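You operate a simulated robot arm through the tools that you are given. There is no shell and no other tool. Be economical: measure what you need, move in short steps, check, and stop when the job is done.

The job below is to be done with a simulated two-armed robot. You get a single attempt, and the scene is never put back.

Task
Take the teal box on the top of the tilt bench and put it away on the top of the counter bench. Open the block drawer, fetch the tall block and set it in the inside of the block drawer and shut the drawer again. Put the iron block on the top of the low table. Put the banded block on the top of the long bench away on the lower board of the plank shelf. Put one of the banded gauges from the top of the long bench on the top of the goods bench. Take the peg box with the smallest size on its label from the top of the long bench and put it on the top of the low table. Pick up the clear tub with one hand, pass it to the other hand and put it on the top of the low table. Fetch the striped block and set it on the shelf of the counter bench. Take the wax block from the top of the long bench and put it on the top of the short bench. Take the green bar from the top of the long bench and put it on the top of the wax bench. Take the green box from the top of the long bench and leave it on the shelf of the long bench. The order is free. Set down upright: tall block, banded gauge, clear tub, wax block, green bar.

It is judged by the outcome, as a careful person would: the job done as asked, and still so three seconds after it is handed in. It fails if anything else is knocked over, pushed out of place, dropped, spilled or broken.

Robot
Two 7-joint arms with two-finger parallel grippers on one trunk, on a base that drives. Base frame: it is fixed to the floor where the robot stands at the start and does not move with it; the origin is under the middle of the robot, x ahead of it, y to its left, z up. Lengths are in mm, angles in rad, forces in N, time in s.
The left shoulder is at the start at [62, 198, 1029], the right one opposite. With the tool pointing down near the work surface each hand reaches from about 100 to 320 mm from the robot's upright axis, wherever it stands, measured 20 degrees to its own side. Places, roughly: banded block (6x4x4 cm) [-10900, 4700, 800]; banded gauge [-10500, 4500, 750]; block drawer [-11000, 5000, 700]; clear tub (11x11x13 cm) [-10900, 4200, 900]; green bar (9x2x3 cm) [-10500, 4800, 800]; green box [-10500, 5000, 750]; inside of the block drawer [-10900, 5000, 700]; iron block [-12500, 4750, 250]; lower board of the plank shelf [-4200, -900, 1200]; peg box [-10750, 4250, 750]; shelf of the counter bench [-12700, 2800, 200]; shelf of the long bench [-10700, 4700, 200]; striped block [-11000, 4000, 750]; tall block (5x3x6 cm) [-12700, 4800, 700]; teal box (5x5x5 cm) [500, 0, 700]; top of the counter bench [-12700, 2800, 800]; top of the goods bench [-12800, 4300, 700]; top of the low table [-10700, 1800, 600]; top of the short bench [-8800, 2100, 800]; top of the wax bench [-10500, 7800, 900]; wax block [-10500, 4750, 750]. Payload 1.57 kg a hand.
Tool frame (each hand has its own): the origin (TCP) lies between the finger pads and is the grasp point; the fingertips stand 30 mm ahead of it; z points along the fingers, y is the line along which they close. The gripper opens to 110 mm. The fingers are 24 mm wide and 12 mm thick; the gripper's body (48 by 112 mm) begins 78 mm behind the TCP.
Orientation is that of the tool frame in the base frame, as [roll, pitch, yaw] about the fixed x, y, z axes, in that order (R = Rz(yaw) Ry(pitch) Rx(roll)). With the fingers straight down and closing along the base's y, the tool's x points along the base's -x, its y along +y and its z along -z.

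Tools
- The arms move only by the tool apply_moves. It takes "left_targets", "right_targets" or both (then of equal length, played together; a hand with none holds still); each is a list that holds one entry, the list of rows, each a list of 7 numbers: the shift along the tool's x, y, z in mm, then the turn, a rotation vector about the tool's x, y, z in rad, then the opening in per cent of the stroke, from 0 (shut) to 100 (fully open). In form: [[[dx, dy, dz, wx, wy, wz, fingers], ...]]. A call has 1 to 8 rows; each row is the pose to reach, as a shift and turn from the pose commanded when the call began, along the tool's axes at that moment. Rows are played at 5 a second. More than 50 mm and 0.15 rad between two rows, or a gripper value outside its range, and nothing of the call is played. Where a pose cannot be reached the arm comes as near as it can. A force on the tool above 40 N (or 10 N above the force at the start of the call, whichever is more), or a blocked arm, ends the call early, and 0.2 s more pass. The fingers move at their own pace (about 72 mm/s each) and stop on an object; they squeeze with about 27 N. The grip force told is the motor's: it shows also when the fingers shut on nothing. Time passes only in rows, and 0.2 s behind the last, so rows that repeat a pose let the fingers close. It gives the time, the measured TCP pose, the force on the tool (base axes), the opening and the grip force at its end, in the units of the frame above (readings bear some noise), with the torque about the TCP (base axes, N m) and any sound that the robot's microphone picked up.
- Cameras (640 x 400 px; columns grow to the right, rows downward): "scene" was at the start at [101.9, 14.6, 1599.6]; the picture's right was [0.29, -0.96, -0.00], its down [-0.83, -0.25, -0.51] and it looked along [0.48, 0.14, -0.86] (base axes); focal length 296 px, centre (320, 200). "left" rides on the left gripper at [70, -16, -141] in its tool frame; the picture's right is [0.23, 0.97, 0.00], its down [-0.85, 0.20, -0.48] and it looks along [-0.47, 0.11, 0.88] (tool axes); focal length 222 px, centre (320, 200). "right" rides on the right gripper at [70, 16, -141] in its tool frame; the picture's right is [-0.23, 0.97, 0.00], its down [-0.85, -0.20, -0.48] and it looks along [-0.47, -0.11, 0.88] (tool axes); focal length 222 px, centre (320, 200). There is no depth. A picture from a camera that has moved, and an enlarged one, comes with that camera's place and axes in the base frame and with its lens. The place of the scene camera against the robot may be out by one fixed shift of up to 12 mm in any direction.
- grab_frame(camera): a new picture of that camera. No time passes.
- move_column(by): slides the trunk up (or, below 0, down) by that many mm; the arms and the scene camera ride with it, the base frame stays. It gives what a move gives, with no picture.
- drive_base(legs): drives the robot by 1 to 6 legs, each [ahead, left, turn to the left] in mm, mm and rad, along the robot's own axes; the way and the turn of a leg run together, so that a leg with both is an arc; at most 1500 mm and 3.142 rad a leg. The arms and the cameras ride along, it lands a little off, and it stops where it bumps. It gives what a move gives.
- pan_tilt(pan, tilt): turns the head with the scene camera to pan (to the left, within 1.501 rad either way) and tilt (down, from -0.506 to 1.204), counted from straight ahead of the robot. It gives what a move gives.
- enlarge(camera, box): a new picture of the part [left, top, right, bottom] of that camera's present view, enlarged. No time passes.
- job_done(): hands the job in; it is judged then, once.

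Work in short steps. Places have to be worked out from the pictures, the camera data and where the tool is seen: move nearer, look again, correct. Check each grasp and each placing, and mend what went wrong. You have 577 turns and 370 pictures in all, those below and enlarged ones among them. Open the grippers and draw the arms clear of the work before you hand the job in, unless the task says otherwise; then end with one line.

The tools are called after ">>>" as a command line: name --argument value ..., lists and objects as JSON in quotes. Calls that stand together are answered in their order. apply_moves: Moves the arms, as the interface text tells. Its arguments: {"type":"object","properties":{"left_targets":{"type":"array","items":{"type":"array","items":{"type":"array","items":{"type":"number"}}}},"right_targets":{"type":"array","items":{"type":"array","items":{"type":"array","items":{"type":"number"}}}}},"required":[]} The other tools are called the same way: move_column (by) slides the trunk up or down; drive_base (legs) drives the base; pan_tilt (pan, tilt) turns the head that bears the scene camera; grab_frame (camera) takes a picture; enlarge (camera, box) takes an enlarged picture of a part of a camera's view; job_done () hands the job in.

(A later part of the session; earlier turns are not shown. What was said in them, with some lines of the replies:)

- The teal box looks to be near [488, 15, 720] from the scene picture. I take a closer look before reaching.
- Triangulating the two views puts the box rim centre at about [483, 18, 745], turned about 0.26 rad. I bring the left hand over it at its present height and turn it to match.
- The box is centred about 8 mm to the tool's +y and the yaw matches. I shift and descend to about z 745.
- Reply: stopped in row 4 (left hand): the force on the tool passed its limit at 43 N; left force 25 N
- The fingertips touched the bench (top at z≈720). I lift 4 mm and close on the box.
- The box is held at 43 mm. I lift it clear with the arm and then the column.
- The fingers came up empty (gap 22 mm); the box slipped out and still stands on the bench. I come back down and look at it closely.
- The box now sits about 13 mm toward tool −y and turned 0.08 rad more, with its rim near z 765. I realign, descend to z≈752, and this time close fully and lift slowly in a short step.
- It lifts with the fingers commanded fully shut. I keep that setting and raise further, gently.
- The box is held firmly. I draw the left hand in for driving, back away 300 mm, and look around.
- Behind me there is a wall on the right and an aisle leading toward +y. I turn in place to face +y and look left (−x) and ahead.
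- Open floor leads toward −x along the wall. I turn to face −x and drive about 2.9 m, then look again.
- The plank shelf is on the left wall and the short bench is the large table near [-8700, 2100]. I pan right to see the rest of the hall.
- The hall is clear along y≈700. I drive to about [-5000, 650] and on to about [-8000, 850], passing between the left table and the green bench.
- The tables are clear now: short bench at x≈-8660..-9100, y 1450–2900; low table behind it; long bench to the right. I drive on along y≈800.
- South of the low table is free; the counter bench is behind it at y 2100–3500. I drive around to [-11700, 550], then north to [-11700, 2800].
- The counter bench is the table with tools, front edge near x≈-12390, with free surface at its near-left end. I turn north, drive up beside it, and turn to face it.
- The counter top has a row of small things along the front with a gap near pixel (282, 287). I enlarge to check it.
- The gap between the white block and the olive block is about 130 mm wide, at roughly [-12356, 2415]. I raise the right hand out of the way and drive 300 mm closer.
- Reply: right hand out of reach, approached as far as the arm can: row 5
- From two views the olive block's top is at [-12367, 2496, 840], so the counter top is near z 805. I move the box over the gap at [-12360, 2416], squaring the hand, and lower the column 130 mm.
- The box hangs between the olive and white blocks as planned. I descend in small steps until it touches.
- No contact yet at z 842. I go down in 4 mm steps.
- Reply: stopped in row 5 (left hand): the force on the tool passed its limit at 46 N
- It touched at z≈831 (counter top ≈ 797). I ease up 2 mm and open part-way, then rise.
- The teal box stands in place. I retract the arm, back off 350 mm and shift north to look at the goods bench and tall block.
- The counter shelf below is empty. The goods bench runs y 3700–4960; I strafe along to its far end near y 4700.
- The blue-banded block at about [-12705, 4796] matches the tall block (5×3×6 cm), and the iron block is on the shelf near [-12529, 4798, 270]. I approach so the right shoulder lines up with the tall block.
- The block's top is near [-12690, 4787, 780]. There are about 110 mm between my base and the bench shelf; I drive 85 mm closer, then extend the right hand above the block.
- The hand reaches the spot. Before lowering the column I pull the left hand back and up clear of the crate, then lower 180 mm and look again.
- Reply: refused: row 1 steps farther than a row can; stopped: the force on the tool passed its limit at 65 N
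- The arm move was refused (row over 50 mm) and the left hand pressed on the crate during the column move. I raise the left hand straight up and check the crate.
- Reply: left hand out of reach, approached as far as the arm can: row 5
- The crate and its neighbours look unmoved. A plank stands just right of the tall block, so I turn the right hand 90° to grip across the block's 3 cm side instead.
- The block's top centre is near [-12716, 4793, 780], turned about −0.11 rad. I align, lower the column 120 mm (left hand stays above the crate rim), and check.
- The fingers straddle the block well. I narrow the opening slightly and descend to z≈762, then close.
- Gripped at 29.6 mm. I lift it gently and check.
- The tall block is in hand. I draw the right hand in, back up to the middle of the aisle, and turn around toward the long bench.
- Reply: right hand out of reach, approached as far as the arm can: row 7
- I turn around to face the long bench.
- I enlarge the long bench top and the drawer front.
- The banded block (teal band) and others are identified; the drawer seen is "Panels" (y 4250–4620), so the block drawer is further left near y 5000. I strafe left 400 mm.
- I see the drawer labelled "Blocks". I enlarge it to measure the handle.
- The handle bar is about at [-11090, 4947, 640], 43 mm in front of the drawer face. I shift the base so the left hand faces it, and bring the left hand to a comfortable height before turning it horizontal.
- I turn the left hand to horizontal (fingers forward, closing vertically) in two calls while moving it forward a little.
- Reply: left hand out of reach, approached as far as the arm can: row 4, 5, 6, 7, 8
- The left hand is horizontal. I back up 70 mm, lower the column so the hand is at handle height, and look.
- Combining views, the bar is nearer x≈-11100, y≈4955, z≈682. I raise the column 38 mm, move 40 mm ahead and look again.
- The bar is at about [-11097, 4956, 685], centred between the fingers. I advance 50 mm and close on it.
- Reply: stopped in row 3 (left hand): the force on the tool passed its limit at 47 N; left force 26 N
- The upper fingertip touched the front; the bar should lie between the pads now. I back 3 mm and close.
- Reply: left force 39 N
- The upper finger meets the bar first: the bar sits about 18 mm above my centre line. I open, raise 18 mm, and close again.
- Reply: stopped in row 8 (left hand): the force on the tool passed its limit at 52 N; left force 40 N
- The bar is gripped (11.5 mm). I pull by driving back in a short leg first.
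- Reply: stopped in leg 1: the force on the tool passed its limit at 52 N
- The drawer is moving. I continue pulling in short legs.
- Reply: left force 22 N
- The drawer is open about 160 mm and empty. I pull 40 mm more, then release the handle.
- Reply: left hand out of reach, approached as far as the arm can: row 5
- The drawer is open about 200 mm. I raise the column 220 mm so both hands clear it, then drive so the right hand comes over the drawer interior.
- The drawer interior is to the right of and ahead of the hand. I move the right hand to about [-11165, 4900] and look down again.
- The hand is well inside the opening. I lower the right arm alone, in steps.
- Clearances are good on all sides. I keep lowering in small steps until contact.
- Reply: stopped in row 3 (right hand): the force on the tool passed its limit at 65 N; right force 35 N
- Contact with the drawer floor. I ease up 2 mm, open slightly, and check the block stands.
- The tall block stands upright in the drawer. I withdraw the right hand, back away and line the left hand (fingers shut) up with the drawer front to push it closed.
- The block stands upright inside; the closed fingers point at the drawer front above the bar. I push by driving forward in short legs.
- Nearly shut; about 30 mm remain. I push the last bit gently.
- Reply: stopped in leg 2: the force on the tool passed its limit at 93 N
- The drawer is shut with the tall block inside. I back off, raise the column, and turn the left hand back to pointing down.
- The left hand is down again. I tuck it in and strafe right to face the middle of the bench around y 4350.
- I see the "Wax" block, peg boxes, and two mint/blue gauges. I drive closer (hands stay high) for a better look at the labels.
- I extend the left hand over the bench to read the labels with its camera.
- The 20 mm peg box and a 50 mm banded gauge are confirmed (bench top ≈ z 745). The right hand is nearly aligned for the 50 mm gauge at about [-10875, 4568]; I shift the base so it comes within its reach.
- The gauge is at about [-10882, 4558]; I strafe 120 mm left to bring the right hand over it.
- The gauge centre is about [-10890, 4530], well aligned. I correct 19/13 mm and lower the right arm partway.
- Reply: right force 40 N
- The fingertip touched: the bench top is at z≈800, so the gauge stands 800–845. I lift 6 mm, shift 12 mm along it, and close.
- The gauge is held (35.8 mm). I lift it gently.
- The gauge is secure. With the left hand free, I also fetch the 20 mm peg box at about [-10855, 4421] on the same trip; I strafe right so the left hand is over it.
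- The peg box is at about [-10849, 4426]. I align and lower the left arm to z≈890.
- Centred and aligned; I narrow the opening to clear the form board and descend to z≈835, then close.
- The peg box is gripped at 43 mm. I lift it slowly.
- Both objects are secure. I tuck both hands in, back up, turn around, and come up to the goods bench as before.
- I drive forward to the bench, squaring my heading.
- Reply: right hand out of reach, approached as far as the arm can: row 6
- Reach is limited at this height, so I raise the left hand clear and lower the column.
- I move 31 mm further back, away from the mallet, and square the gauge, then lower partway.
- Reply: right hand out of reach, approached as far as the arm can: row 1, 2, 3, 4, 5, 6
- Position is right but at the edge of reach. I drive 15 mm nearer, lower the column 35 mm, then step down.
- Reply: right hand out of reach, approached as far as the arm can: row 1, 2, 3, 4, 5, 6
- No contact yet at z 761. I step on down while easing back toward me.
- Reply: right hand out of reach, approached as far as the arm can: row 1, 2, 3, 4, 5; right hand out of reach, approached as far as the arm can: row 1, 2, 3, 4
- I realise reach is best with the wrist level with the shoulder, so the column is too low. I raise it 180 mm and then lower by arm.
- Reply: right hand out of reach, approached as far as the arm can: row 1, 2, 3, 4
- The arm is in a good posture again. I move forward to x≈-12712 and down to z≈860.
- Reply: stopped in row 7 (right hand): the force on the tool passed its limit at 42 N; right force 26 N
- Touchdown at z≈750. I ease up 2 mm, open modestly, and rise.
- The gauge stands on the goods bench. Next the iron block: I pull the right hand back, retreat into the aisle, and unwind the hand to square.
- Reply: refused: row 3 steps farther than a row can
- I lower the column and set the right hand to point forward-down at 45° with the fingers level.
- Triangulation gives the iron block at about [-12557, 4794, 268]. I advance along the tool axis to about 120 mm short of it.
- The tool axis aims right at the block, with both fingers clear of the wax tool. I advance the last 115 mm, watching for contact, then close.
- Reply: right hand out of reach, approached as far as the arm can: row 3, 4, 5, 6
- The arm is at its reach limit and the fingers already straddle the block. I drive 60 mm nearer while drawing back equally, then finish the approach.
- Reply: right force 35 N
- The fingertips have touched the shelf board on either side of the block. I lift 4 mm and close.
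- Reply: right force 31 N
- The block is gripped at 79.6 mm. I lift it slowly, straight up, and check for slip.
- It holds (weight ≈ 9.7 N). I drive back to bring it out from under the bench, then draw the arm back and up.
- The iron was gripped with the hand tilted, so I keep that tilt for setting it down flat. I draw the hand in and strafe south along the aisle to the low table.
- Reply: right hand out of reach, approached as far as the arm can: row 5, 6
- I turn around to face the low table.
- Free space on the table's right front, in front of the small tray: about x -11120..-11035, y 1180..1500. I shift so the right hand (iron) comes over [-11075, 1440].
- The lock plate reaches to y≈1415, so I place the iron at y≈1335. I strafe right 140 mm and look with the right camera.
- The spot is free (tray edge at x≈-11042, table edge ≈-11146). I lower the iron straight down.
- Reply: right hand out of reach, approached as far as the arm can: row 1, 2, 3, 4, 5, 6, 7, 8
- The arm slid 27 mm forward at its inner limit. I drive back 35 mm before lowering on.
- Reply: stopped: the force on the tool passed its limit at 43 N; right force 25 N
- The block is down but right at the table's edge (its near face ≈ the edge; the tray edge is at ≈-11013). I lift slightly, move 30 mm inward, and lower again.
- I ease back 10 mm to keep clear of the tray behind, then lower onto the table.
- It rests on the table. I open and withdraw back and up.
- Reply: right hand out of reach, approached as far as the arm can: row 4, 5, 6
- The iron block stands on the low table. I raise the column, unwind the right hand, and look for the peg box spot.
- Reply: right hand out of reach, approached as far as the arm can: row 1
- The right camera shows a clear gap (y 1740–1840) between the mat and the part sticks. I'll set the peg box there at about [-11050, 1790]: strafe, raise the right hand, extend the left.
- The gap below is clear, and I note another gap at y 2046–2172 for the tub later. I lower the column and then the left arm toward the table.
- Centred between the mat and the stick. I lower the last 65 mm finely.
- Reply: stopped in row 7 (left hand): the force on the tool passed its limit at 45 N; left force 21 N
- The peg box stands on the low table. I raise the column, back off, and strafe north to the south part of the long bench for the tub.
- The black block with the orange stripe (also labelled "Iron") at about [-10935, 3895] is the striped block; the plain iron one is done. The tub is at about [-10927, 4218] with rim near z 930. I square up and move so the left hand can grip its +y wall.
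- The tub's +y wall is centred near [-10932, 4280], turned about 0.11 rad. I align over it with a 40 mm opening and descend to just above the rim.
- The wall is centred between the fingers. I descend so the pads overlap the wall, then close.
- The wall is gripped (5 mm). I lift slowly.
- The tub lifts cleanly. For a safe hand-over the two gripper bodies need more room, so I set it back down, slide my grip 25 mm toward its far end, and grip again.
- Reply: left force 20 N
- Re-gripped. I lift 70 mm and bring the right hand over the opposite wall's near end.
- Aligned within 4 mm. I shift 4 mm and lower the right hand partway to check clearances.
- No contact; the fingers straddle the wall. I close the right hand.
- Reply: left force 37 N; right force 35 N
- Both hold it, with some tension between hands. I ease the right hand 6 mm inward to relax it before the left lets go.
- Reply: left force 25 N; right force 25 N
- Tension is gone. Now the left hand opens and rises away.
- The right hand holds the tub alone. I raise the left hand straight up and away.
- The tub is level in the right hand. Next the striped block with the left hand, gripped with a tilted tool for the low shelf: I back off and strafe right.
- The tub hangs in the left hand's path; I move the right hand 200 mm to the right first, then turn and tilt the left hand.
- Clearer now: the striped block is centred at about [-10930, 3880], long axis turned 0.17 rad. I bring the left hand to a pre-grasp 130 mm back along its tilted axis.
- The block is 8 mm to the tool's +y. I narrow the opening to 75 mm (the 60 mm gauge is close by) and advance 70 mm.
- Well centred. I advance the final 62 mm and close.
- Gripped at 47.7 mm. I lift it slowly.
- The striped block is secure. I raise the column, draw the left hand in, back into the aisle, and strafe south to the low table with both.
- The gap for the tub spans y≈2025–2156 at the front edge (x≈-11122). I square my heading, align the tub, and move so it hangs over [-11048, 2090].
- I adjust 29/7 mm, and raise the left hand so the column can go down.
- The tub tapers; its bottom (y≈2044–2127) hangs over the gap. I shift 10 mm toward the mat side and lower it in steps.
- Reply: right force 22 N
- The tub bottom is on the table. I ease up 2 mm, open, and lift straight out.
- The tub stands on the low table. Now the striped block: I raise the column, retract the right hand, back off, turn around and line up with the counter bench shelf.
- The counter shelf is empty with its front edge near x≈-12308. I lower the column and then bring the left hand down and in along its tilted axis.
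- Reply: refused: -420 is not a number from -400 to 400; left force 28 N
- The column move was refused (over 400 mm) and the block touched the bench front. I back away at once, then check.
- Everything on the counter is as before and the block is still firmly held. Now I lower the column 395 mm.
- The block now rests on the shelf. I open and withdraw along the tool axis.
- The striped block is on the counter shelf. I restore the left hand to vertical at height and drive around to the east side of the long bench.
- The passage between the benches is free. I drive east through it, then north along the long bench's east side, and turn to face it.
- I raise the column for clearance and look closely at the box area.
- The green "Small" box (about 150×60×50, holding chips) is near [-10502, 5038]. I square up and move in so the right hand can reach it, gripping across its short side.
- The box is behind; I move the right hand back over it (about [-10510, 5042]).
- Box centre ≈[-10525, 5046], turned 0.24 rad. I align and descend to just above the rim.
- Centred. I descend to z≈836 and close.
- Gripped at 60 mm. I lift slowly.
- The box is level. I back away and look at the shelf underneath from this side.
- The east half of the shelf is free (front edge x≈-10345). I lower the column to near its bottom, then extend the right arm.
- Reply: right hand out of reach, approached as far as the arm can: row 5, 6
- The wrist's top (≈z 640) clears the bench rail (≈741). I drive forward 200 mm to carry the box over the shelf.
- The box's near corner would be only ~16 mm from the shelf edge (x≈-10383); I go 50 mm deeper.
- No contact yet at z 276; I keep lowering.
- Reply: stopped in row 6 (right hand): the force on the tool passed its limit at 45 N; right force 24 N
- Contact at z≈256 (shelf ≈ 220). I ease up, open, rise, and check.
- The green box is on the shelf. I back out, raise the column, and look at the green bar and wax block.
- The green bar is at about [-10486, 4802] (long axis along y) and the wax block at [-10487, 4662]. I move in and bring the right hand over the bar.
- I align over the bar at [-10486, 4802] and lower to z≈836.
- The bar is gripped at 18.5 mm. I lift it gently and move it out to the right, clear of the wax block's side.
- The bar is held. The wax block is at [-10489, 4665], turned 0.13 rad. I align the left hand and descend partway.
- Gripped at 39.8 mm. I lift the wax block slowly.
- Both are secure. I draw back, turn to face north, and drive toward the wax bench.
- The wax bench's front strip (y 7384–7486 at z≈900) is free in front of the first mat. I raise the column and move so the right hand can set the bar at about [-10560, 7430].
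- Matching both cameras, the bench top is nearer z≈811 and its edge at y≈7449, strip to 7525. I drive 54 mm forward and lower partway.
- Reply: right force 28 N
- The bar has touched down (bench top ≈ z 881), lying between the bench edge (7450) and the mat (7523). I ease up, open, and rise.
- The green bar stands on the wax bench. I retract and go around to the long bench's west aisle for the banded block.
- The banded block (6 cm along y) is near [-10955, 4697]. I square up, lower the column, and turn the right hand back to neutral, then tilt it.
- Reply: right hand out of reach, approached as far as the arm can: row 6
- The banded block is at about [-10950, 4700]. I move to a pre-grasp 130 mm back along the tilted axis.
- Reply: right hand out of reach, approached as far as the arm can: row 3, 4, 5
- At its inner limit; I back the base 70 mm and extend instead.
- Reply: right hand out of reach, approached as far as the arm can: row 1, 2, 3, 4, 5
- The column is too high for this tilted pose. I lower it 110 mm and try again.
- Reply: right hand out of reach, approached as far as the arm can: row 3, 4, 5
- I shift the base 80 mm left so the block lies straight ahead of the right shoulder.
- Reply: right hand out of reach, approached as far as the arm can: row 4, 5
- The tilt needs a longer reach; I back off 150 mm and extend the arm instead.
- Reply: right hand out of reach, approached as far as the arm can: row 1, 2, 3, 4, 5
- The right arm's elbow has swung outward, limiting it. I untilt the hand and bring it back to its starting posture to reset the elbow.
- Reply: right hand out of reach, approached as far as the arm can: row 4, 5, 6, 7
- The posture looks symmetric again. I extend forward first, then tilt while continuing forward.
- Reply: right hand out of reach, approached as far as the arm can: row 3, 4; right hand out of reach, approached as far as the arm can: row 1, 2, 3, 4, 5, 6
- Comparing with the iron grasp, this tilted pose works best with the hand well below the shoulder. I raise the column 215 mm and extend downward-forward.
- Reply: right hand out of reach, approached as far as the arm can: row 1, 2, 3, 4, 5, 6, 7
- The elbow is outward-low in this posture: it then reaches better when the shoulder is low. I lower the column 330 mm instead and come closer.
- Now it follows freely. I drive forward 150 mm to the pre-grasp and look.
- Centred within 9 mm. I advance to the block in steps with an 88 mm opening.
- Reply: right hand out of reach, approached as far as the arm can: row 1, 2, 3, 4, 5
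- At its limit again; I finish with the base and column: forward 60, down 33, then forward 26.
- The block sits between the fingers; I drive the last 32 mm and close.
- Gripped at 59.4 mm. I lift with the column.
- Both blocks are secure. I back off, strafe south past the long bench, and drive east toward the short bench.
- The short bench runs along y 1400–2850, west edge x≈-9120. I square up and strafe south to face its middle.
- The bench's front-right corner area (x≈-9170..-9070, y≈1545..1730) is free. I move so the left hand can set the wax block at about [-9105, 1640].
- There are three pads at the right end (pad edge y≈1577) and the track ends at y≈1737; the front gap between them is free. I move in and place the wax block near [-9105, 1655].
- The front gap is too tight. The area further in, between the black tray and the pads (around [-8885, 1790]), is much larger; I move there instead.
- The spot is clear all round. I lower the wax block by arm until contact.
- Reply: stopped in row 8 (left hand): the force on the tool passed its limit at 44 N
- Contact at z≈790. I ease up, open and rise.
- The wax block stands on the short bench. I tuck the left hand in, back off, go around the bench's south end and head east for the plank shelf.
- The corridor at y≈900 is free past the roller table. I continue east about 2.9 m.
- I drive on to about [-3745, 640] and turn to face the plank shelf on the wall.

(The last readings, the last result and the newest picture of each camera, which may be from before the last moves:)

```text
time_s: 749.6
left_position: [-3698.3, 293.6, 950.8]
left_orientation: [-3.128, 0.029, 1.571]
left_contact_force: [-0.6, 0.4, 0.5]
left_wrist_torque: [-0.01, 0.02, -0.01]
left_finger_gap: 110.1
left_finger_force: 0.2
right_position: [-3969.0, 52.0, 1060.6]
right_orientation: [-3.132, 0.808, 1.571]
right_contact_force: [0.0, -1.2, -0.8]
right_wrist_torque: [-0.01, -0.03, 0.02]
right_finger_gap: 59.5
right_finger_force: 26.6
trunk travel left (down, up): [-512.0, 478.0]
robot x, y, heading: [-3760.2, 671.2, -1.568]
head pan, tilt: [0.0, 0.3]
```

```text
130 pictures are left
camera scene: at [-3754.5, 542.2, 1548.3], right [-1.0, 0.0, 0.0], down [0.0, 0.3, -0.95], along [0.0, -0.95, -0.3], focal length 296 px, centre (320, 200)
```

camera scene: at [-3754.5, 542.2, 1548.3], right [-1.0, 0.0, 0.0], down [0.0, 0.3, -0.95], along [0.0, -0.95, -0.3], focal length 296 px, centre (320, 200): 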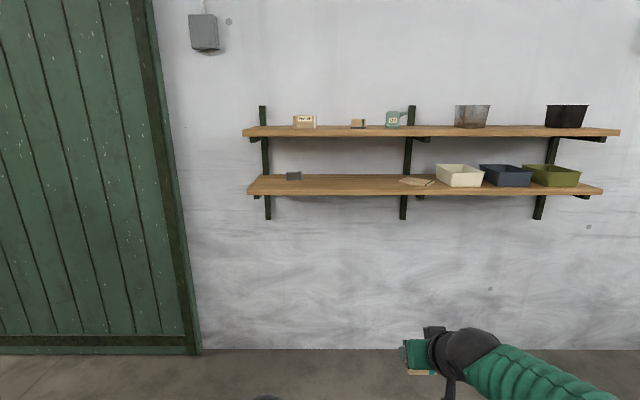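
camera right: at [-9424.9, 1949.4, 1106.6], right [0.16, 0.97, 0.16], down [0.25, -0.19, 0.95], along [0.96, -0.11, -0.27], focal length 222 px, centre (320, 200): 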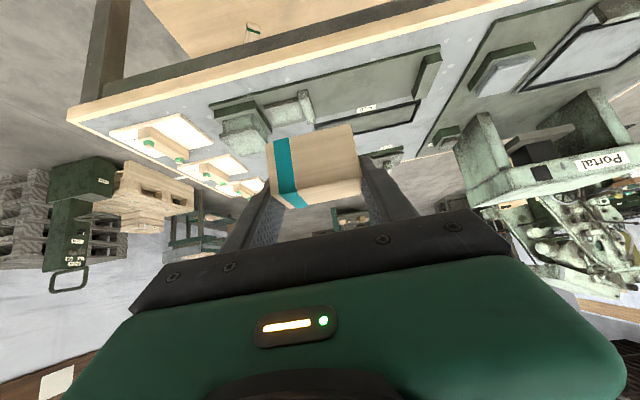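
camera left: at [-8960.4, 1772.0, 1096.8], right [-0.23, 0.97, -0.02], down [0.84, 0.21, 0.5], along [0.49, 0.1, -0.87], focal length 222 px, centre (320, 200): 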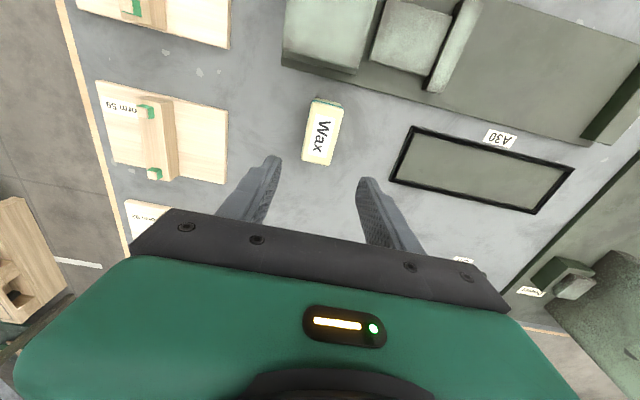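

The lower board (top z≈1195, front edge y≈-715) is free between the small dark block and the book, about x -3690..-4095. I raise the column 205 mm, shift 70 mm left, and approach.

>>> move_column --by 210

>>> drive_base --legs '[[0, 72, 0], [600, 0, 0]]'

>>> grab_frame --camera "scene"

>>> grab_frame --camera "right"

```text
time_s: 751.9
left_position: [-3697.1, 293.3, 1160.9]
left_orientation: [-3.128, 0.029, 1.572]
left_contact_force: [-0.9, 0.0, 0.3]
left_wrist_torque: [-0.05, -0.01, 0.02]
left_finger_gap: 110.2
left_finger_force: 0.1
right_position: [-3968.9, 51.7, 1269.4]
right_orientation: [-3.134, 0.807, 1.573]
right_contact_force: [0.9, 0.0, -0.2]
right_wrist_torque: [-0.02, 0.0, 0.01]
right_finger_gap: 59.7
right_finger_force: 27.1
trunk travel left (down, up): [-722.0, 268.0]
robot x, y, heading: [-3756.3, 672.2, -1.563]
head pan, tilt: [0.0, 0.3]
```

```text
time_s: 756.0
left_position: [-3610.5, -320.9, 1159.7]
left_orientation: [-3.118, 0.029, 1.575]
left_contact_force: [0.9, -0.1, 0.6]
left_wrist_torque: [0.01, 0.07, 0.0]
left_finger_gap: 109.8
left_finger_force: 0.1
right_position: [-3880.1, -563.9, 1272.6]
right_orientation: [-3.12, 0.811, 1.587]
right_contact_force: [0.9, 0.6, -0.6]
right_wrist_torque: [0.05, 0.05, -0.06]
right_finger_gap: 59.3
right_finger_force: 27.0
trunk travel left (down, up): [-722.0, 268.0]
robot x, y, heading: [-3681.3, 60.2, -1.563]
head pan, tilt: [0.0, 0.3]
```

```text
129 pictures are left
camera scene: at [-3663.1, -70.9, 1758.4], right [-1.0, -0.01, 0.01], down [-0.01, 0.3, -0.96], along [0.0, -0.96, -0.3], focal length 296 px, centre (320, 200)
```

scene: 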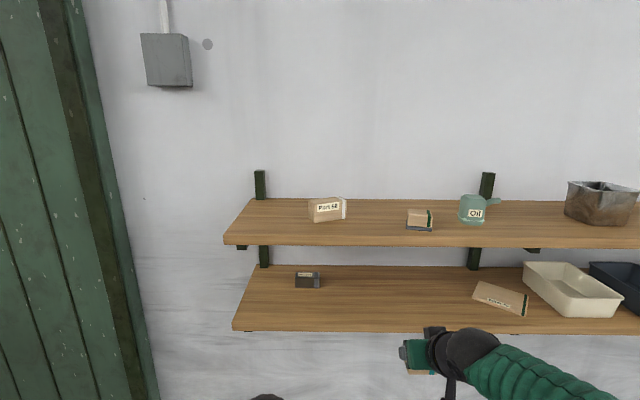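

```text
128 pictures are left
camera right: at [-3863.0, -412.9, 1320.3], right [0.98, -0.16, 0.15], down [-0.19, -0.24, 0.95], along [-0.11, -0.96, -0.27], focal length 222 px, centre (320, 200)
```

right: 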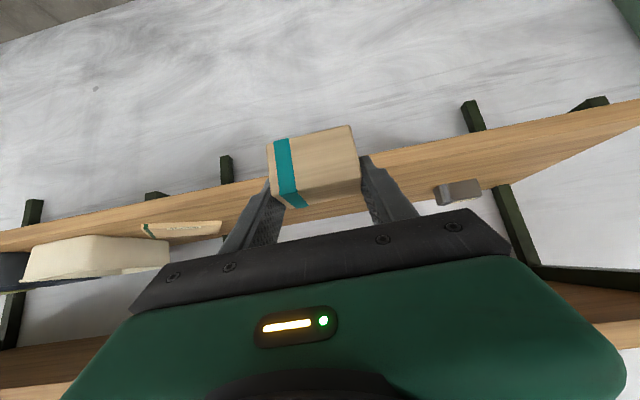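

The board's front edge is near y≈-745, top z≈1190. I lower 25 mm and drive in 200 mm, watching clearances.

>>> move_column --by -24

>>> drive_base --legs '[[190, 0, 0]]'

>>> grab_frame --camera "right"

>>> grab_frame --camera "scene"

```text
time_s: 756.6
left_position: [-3614.8, -321.7, 1134.8]
left_orientation: [-3.124, 0.028, 1.577]
left_contact_force: [0.3, 0.3, -0.5]
left_wrist_torque: [0.02, 0.0, -0.01]
left_finger_gap: 109.8
left_finger_force: 0.1
right_position: [-3884.7, -564.6, 1247.9]
right_orientation: [-3.128, 0.808, 1.582]
right_contact_force: [0.2, -0.2, -1.1]
right_wrist_torque: [-0.01, 0.02, -0.02]
right_finger_gap: 59.1
right_finger_force: 27.1
trunk travel left (down, up): [-698.0, 292.0]
robot x, y, heading: [-3677.9, 60.8, -1.565]
head pan, tilt: [0.0, 0.3]
```

```text
time_s: 758.2
left_position: [-3615.9, -512.1, 1137.7]
left_orientation: [-3.129, 0.031, 1.579]
left_contact_force: [-0.3, -0.3, 0.3]
left_wrist_torque: [0.02, -0.03, -0.02]
left_finger_gap: 109.9
left_finger_force: 0.1
right_position: [-3884.4, -756.5, 1249.0]
right_orientation: [-3.132, 0.812, 1.585]
right_contact_force: [0.2, -1.1, 0.0]
right_wrist_torque: [-0.03, 0.01, 0.01]
right_finger_gap: 59.2
right_finger_force: 27.0
trunk travel left (down, up): [-698.0, 292.0]
robot x, y, heading: [-3682.0, -138.0, -1.553]
head pan, tilt: [0.0, 0.3]
```

```text
127 pictures are left
camera right: at [-3869.0, -606.0, 1295.9], right [0.98, -0.15, 0.16], down [-0.19, -0.24, 0.95], along [-0.1, -0.96, -0.27], focal length 222 px, centre (320, 200)
```

right: 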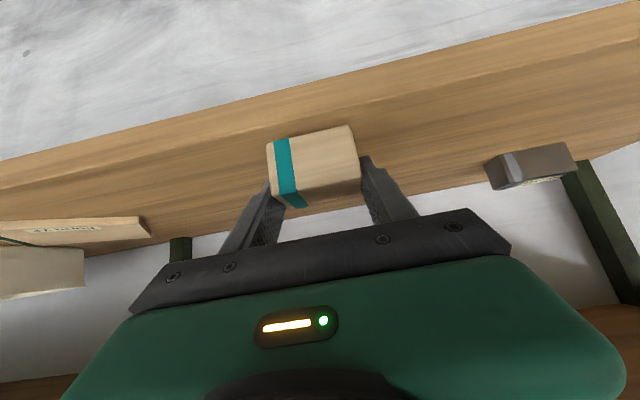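

```text
126 pictures are left
camera scene: at [-3675.8, -262.3, 1734.8], right [-1.0, -0.01, 0.0], down [0.0, 0.29, -0.96], along [0.01, -0.96, -0.29], focal length 296 px, centre (320, 200)
```

scene: 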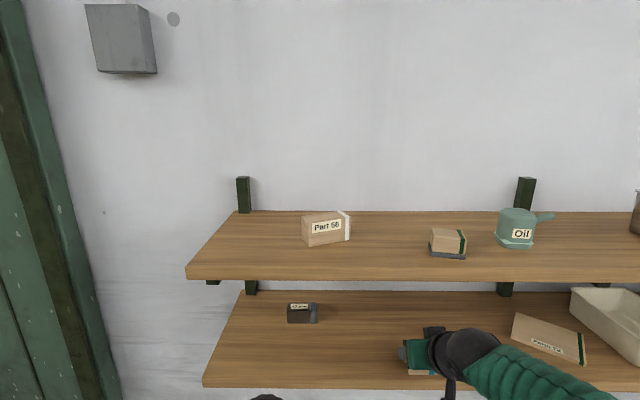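

The front edge is near y≈-755. I drive 58 mm further in, then lower gently.

>>> drive_base --legs '[[62, 0, 0]]'

>>> grab_frame --camera "right"

>>> enlarge --camera "scene" --box '[180, 200, 640, 400]'

```text
time_s: 759.2
left_position: [-3614.3, -569.1, 1140.4]
left_orientation: [-3.126, 0.036, 1.58]
left_contact_force: [-0.3, 0.4, 0.3]
left_wrist_torque: [-0.05, 0.0, 0.03]
left_finger_gap: 110.0
left_finger_force: 0.0
right_position: [-3884.0, -813.0, 1251.7]
right_orientation: [-3.129, 0.816, 1.584]
right_contact_force: [0.9, 0.4, -1.0]
right_wrist_torque: [-0.01, -0.04, 0.0]
right_finger_gap: 59.4
right_finger_force: 26.6
trunk travel left (down, up): [-698.0, 292.0]
robot x, y, heading: [-3677.9, -200.7, -1.556]
head pan, tilt: [0.0, 0.3]
```

```text
125 pictures are left
camera right: at [-3866.9, -662.2, 1298.3], right [0.98, -0.15, 0.16], down [-0.19, -0.24, 0.95], along [-0.11, -0.96, -0.26], focal length 222 px, centre (320, 200)
```

right: 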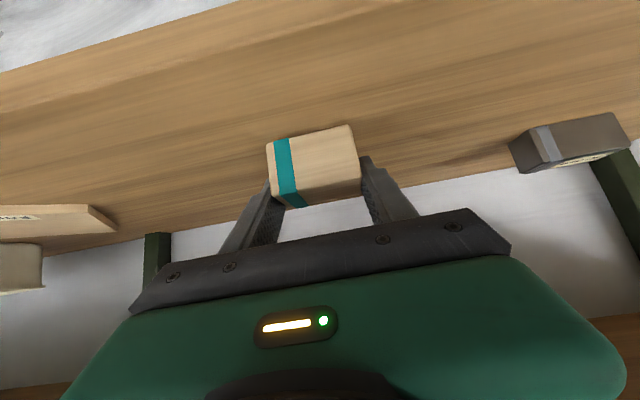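

```text
1.39 times, centred on (410, 300) of scene
camera zoom: at [-3672.9, -316.7, 1735.4], right [-1.0, -0.01, 0.0], down [0.0, 0.29, -0.96], along [0.01, -0.96, -0.29], focal length 412 px, centre (195, 61)
```

zoom: 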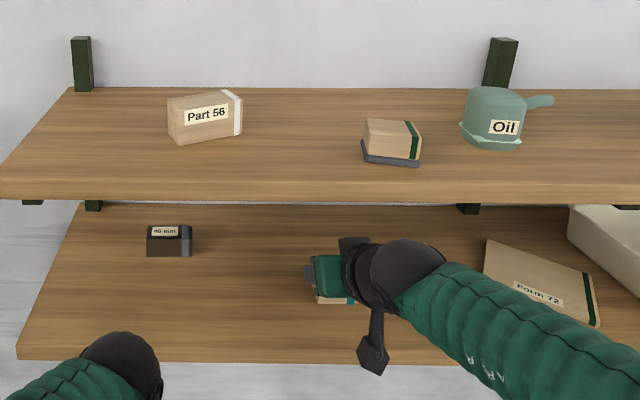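

The block is well over the board. I lower with the column in small steps.

>>> move_column --by -12

>>> move_column --by -8

```text
time_s: 759.8
left_position: [-3614.3, -573.5, 1126.7]
left_orientation: [-3.125, 0.033, 1.578]
left_contact_force: [0.6, 0.1, 0.6]
left_wrist_torque: [0.03, -0.04, -0.01]
left_finger_gap: 109.9
left_finger_force: 0.0
right_position: [-3882.9, -818.5, 1236.8]
right_orientation: [-3.129, 0.814, 1.587]
right_contact_force: [-2.0, 7.3, 16.9]
right_wrist_torque: [0.54, -0.46, 0.19]
right_finger_gap: 59.5
right_finger_force: 27.0
trunk travel left (down, up): [-686.0, 304.0]
robot x, y, heading: [-3676.7, -198.0, -1.555]
head pan, tilt: [0.0, 0.3]
```

```text
time_s: 760.4
left_position: [-3612.8, -572.6, 1119.3]
left_orientation: [-3.125, 0.035, 1.58]
left_contact_force: [-0.1, 0.2, 0.7]
left_wrist_torque: [-0.02, -0.03, -0.02]
left_finger_gap: 110.2
left_finger_force: 0.1
right_position: [-3883.0, -818.3, 1231.2]
right_orientation: [-3.129, 0.818, 1.586]
right_contact_force: [-2.8, -0.2, 28.0]
right_wrist_torque: [-0.13, -0.13, -0.04]
right_finger_gap: 59.4
right_finger_force: 26.8
trunk travel left (down, up): [-678.0, 312.0]
robot x, y, heading: [-3676.5, -201.9, -1.56]
head pan, tilt: [0.0, 0.3]
```

It rests flat on the board. I open the fingers, rise slightly, and back straight out.

>>> move_column --by 3

>>> apply_moves --right_targets '[[[0, 0, 0, 0, 0, 0, 62], [0, 0, 0, 0, 0, 0, 75], [0, 0, 0, 0, 0, 0, 80], [0, 0, 0, 0, 0, 0, 80]]]'

>>> grab_frame --camera "right"

```text
time_s: 760.9
left_position: [-3614.3, -573.9, 1120.2]
left_orientation: [-3.126, 0.031, 1.58]
left_contact_force: [0.0, -0.7, -0.1]
left_wrist_torque: [0.04, 0.01, 0.01]
left_finger_gap: 109.9
left_finger_force: 0.0
right_position: [-3883.0, -817.9, 1231.6]
right_orientation: [-3.131, 0.812, 1.585]
right_contact_force: [0.0, 3.3, 18.5]
right_wrist_torque: [-0.33, -0.02, 0.01]
right_finger_gap: 59.3
right_finger_force: 26.8
trunk travel left (down, up): [-681.0, 309.0]
robot x, y, heading: [-3680.0, -203.4, -1.559]
head pan, tilt: [0.0, 0.3]
```

```text
time_s: 761.9
left_position: [-3614.8, -577.5, 1119.5]
left_orientation: [-3.125, 0.03, 1.579]
left_contact_force: [-0.2, -0.2, 0.0]
left_wrist_torque: [0.01, 0.01, 0.01]
left_finger_gap: 110.0
left_finger_force: 0.0
right_position: [-3883.3, -821.5, 1230.1]
right_orientation: [-3.131, 0.808, 1.585]
right_contact_force: [0.4, 6.0, 4.3]
right_wrist_torque: [0.14, -0.32, 0.43]
right_finger_gap: 88.0
right_finger_force: 0.0
trunk travel left (down, up): [-681.0, 309.0]
robot x, y, heading: [-3680.7, -199.4, -1.558]
head pan, tilt: [0.0, 0.3]
```

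```text
123 pictures are left
camera right: at [-3866.5, -670.8, 1277.5], right [0.98, -0.15, 0.16], down [-0.19, -0.25, 0.95], along [-0.1, -0.96, -0.27], focal length 222 px, centre (320, 200)
```

right: 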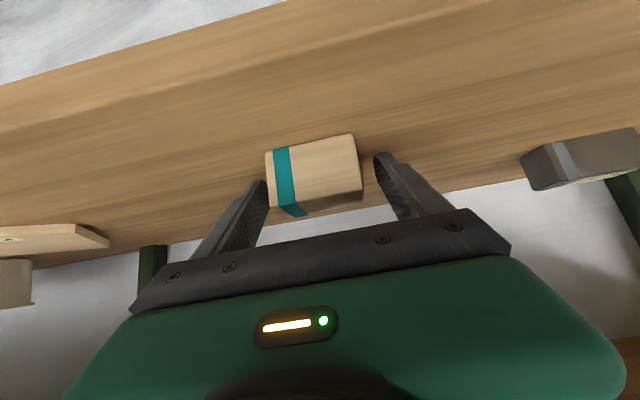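

>>> move_column --by 12

>>> drive_base --legs '[[-120, 0, 0]]'

>>> grab_frame --camera "right"

```text
time_s: 762.5
left_position: [-3614.1, -576.6, 1131.0]
left_orientation: [-3.125, 0.03, 1.578]
left_contact_force: [-0.3, 0.1, -0.7]
left_wrist_torque: [0.02, -0.01, -0.02]
left_finger_gap: 109.8
left_finger_force: 0.1
right_position: [-3884.6, -820.3, 1240.4]
right_orientation: [-3.133, 0.808, 1.585]
right_contact_force: [-0.2, -0.6, 0.4]
right_wrist_torque: [0.0, -0.02, 0.0]
right_finger_gap: 87.7
right_finger_force: 0.2
trunk travel left (down, up): [-693.0, 297.0]
robot x, y, heading: [-3678.7, -197.3, -1.559]
head pan, tilt: [0.0, 0.3]
```

```text
time_s: 763.7
left_position: [-3616.8, -459.5, 1130.2]
left_orientation: [-3.128, 0.029, 1.578]
left_contact_force: [-1.0, -1.3, -1.7]
left_wrist_torque: [0.03, -0.02, 0.01]
left_finger_gap: 109.8
left_finger_force: 0.0
right_position: [-3887.0, -704.6, 1241.4]
right_orientation: [-3.132, 0.805, 1.585]
right_contact_force: [-0.7, -0.2, -0.5]
right_wrist_torque: [0.0, -0.01, -0.02]
right_finger_gap: 88.2
right_finger_force: 0.0
trunk travel left (down, up): [-693.0, 297.0]
robot x, y, heading: [-3682.3, -77.8, -1.562]
head pan, tilt: [0.0, 0.3]
```

```text
122 pictures are left
camera right: at [-3870.4, -553.4, 1288.4], right [0.98, -0.15, 0.16], down [-0.19, -0.25, 0.95], along [-0.11, -0.96, -0.27], focal length 222 px, centre (320, 200)
```

right: 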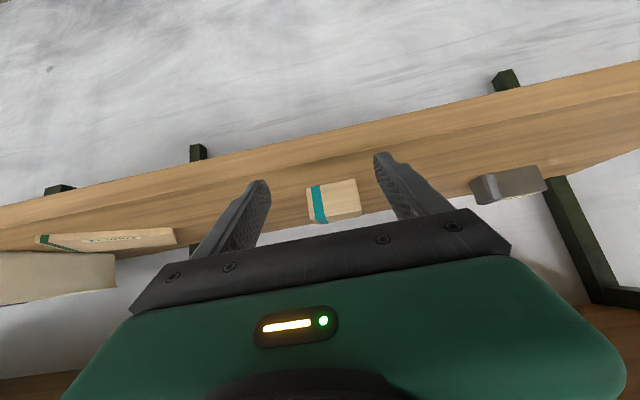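

The banded block stands on the lower board. I back well clear, open both hands fully, and take a last look.

>>> drive_base --legs '[[-450, 0, 0]]'

>>> apply_moves --right_targets '[[[0, 0, 0, 0, 0, 0, 100], [0, 0, 0, 0, 0, 0, 100]]]' --left_targets '[[[0, 0, 0, 0, 0, 0, 100], [0, 0, 0, 0, 0, 0, 100]]]'

>>> enlarge --camera "scene" --box '[200, 150, 640, 350]'

```text
time_s: 766.4
left_position: [-3620.9, -7.9, 1131.7]
left_orientation: [-3.127, 0.029, 1.59]
left_contact_force: [-0.6, -0.1, -0.5]
left_wrist_torque: [0.01, 0.01, 0.04]
left_finger_gap: 109.9
left_finger_force: 0.1
right_position: [-3887.4, -255.7, 1242.4]
right_orientation: [-3.133, 0.81, 1.591]
right_contact_force: [-0.3, -0.5, -0.8]
right_wrist_torque: [0.02, -0.01, 0.01]
right_finger_gap: 88.2
right_finger_force: 0.0
trunk travel left (down, up): [-693.0, 297.0]
robot x, y, heading: [-3688.7, 370.1, -1.551]
head pan, tilt: [0.0, 0.3]
```

```text
time_s: 767.0
left_position: [-3619.5, -5.8, 1131.4]
left_orientation: [-3.125, 0.031, 1.589]
left_contact_force: [-0.9, 0.8, -0.5]
left_wrist_torque: [-0.02, -0.03, 0.01]
left_finger_gap: 110.0
left_finger_force: 0.0
right_position: [-3886.8, -254.1, 1243.9]
right_orientation: [-3.131, 0.81, 1.592]
right_contact_force: [-0.4, 0.2, -1.4]
right_wrist_torque: [-0.02, 0.01, 0.01]
right_finger_gap: 109.5
right_finger_force: 0.0
trunk travel left (down, up): [-693.0, 297.0]
robot x, y, heading: [-3691.0, 367.7, -1.547]
head pan, tilt: [0.0, 0.3]
```

```text
1.45 times, centred on (420, 250) of scene
camera zoom: at [-3682.2, 236.9, 1729.2], right [-1.0, -0.02, 0.0], down [-0.01, 0.3, -0.95], along [0.02, -0.95, -0.3], focal length 431 px, centre (174, 127)
```

zoom: 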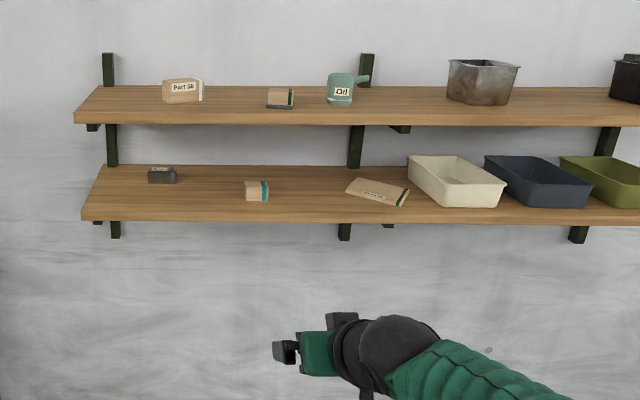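

The banded block stands on the lower board, nothing else there has moved, both hands are open and the arms are clear, so I hand the job in.

>>> job_done

```text
The job is handed in.
```

I finished every item on the list and handed the job in. I checked each placing by camera as I made it, but did not go back to recheck them at the end. On the way I pressed on the goods-bench crate and touched the counter's front edge; nothing looked moved in the pictures afterwards.
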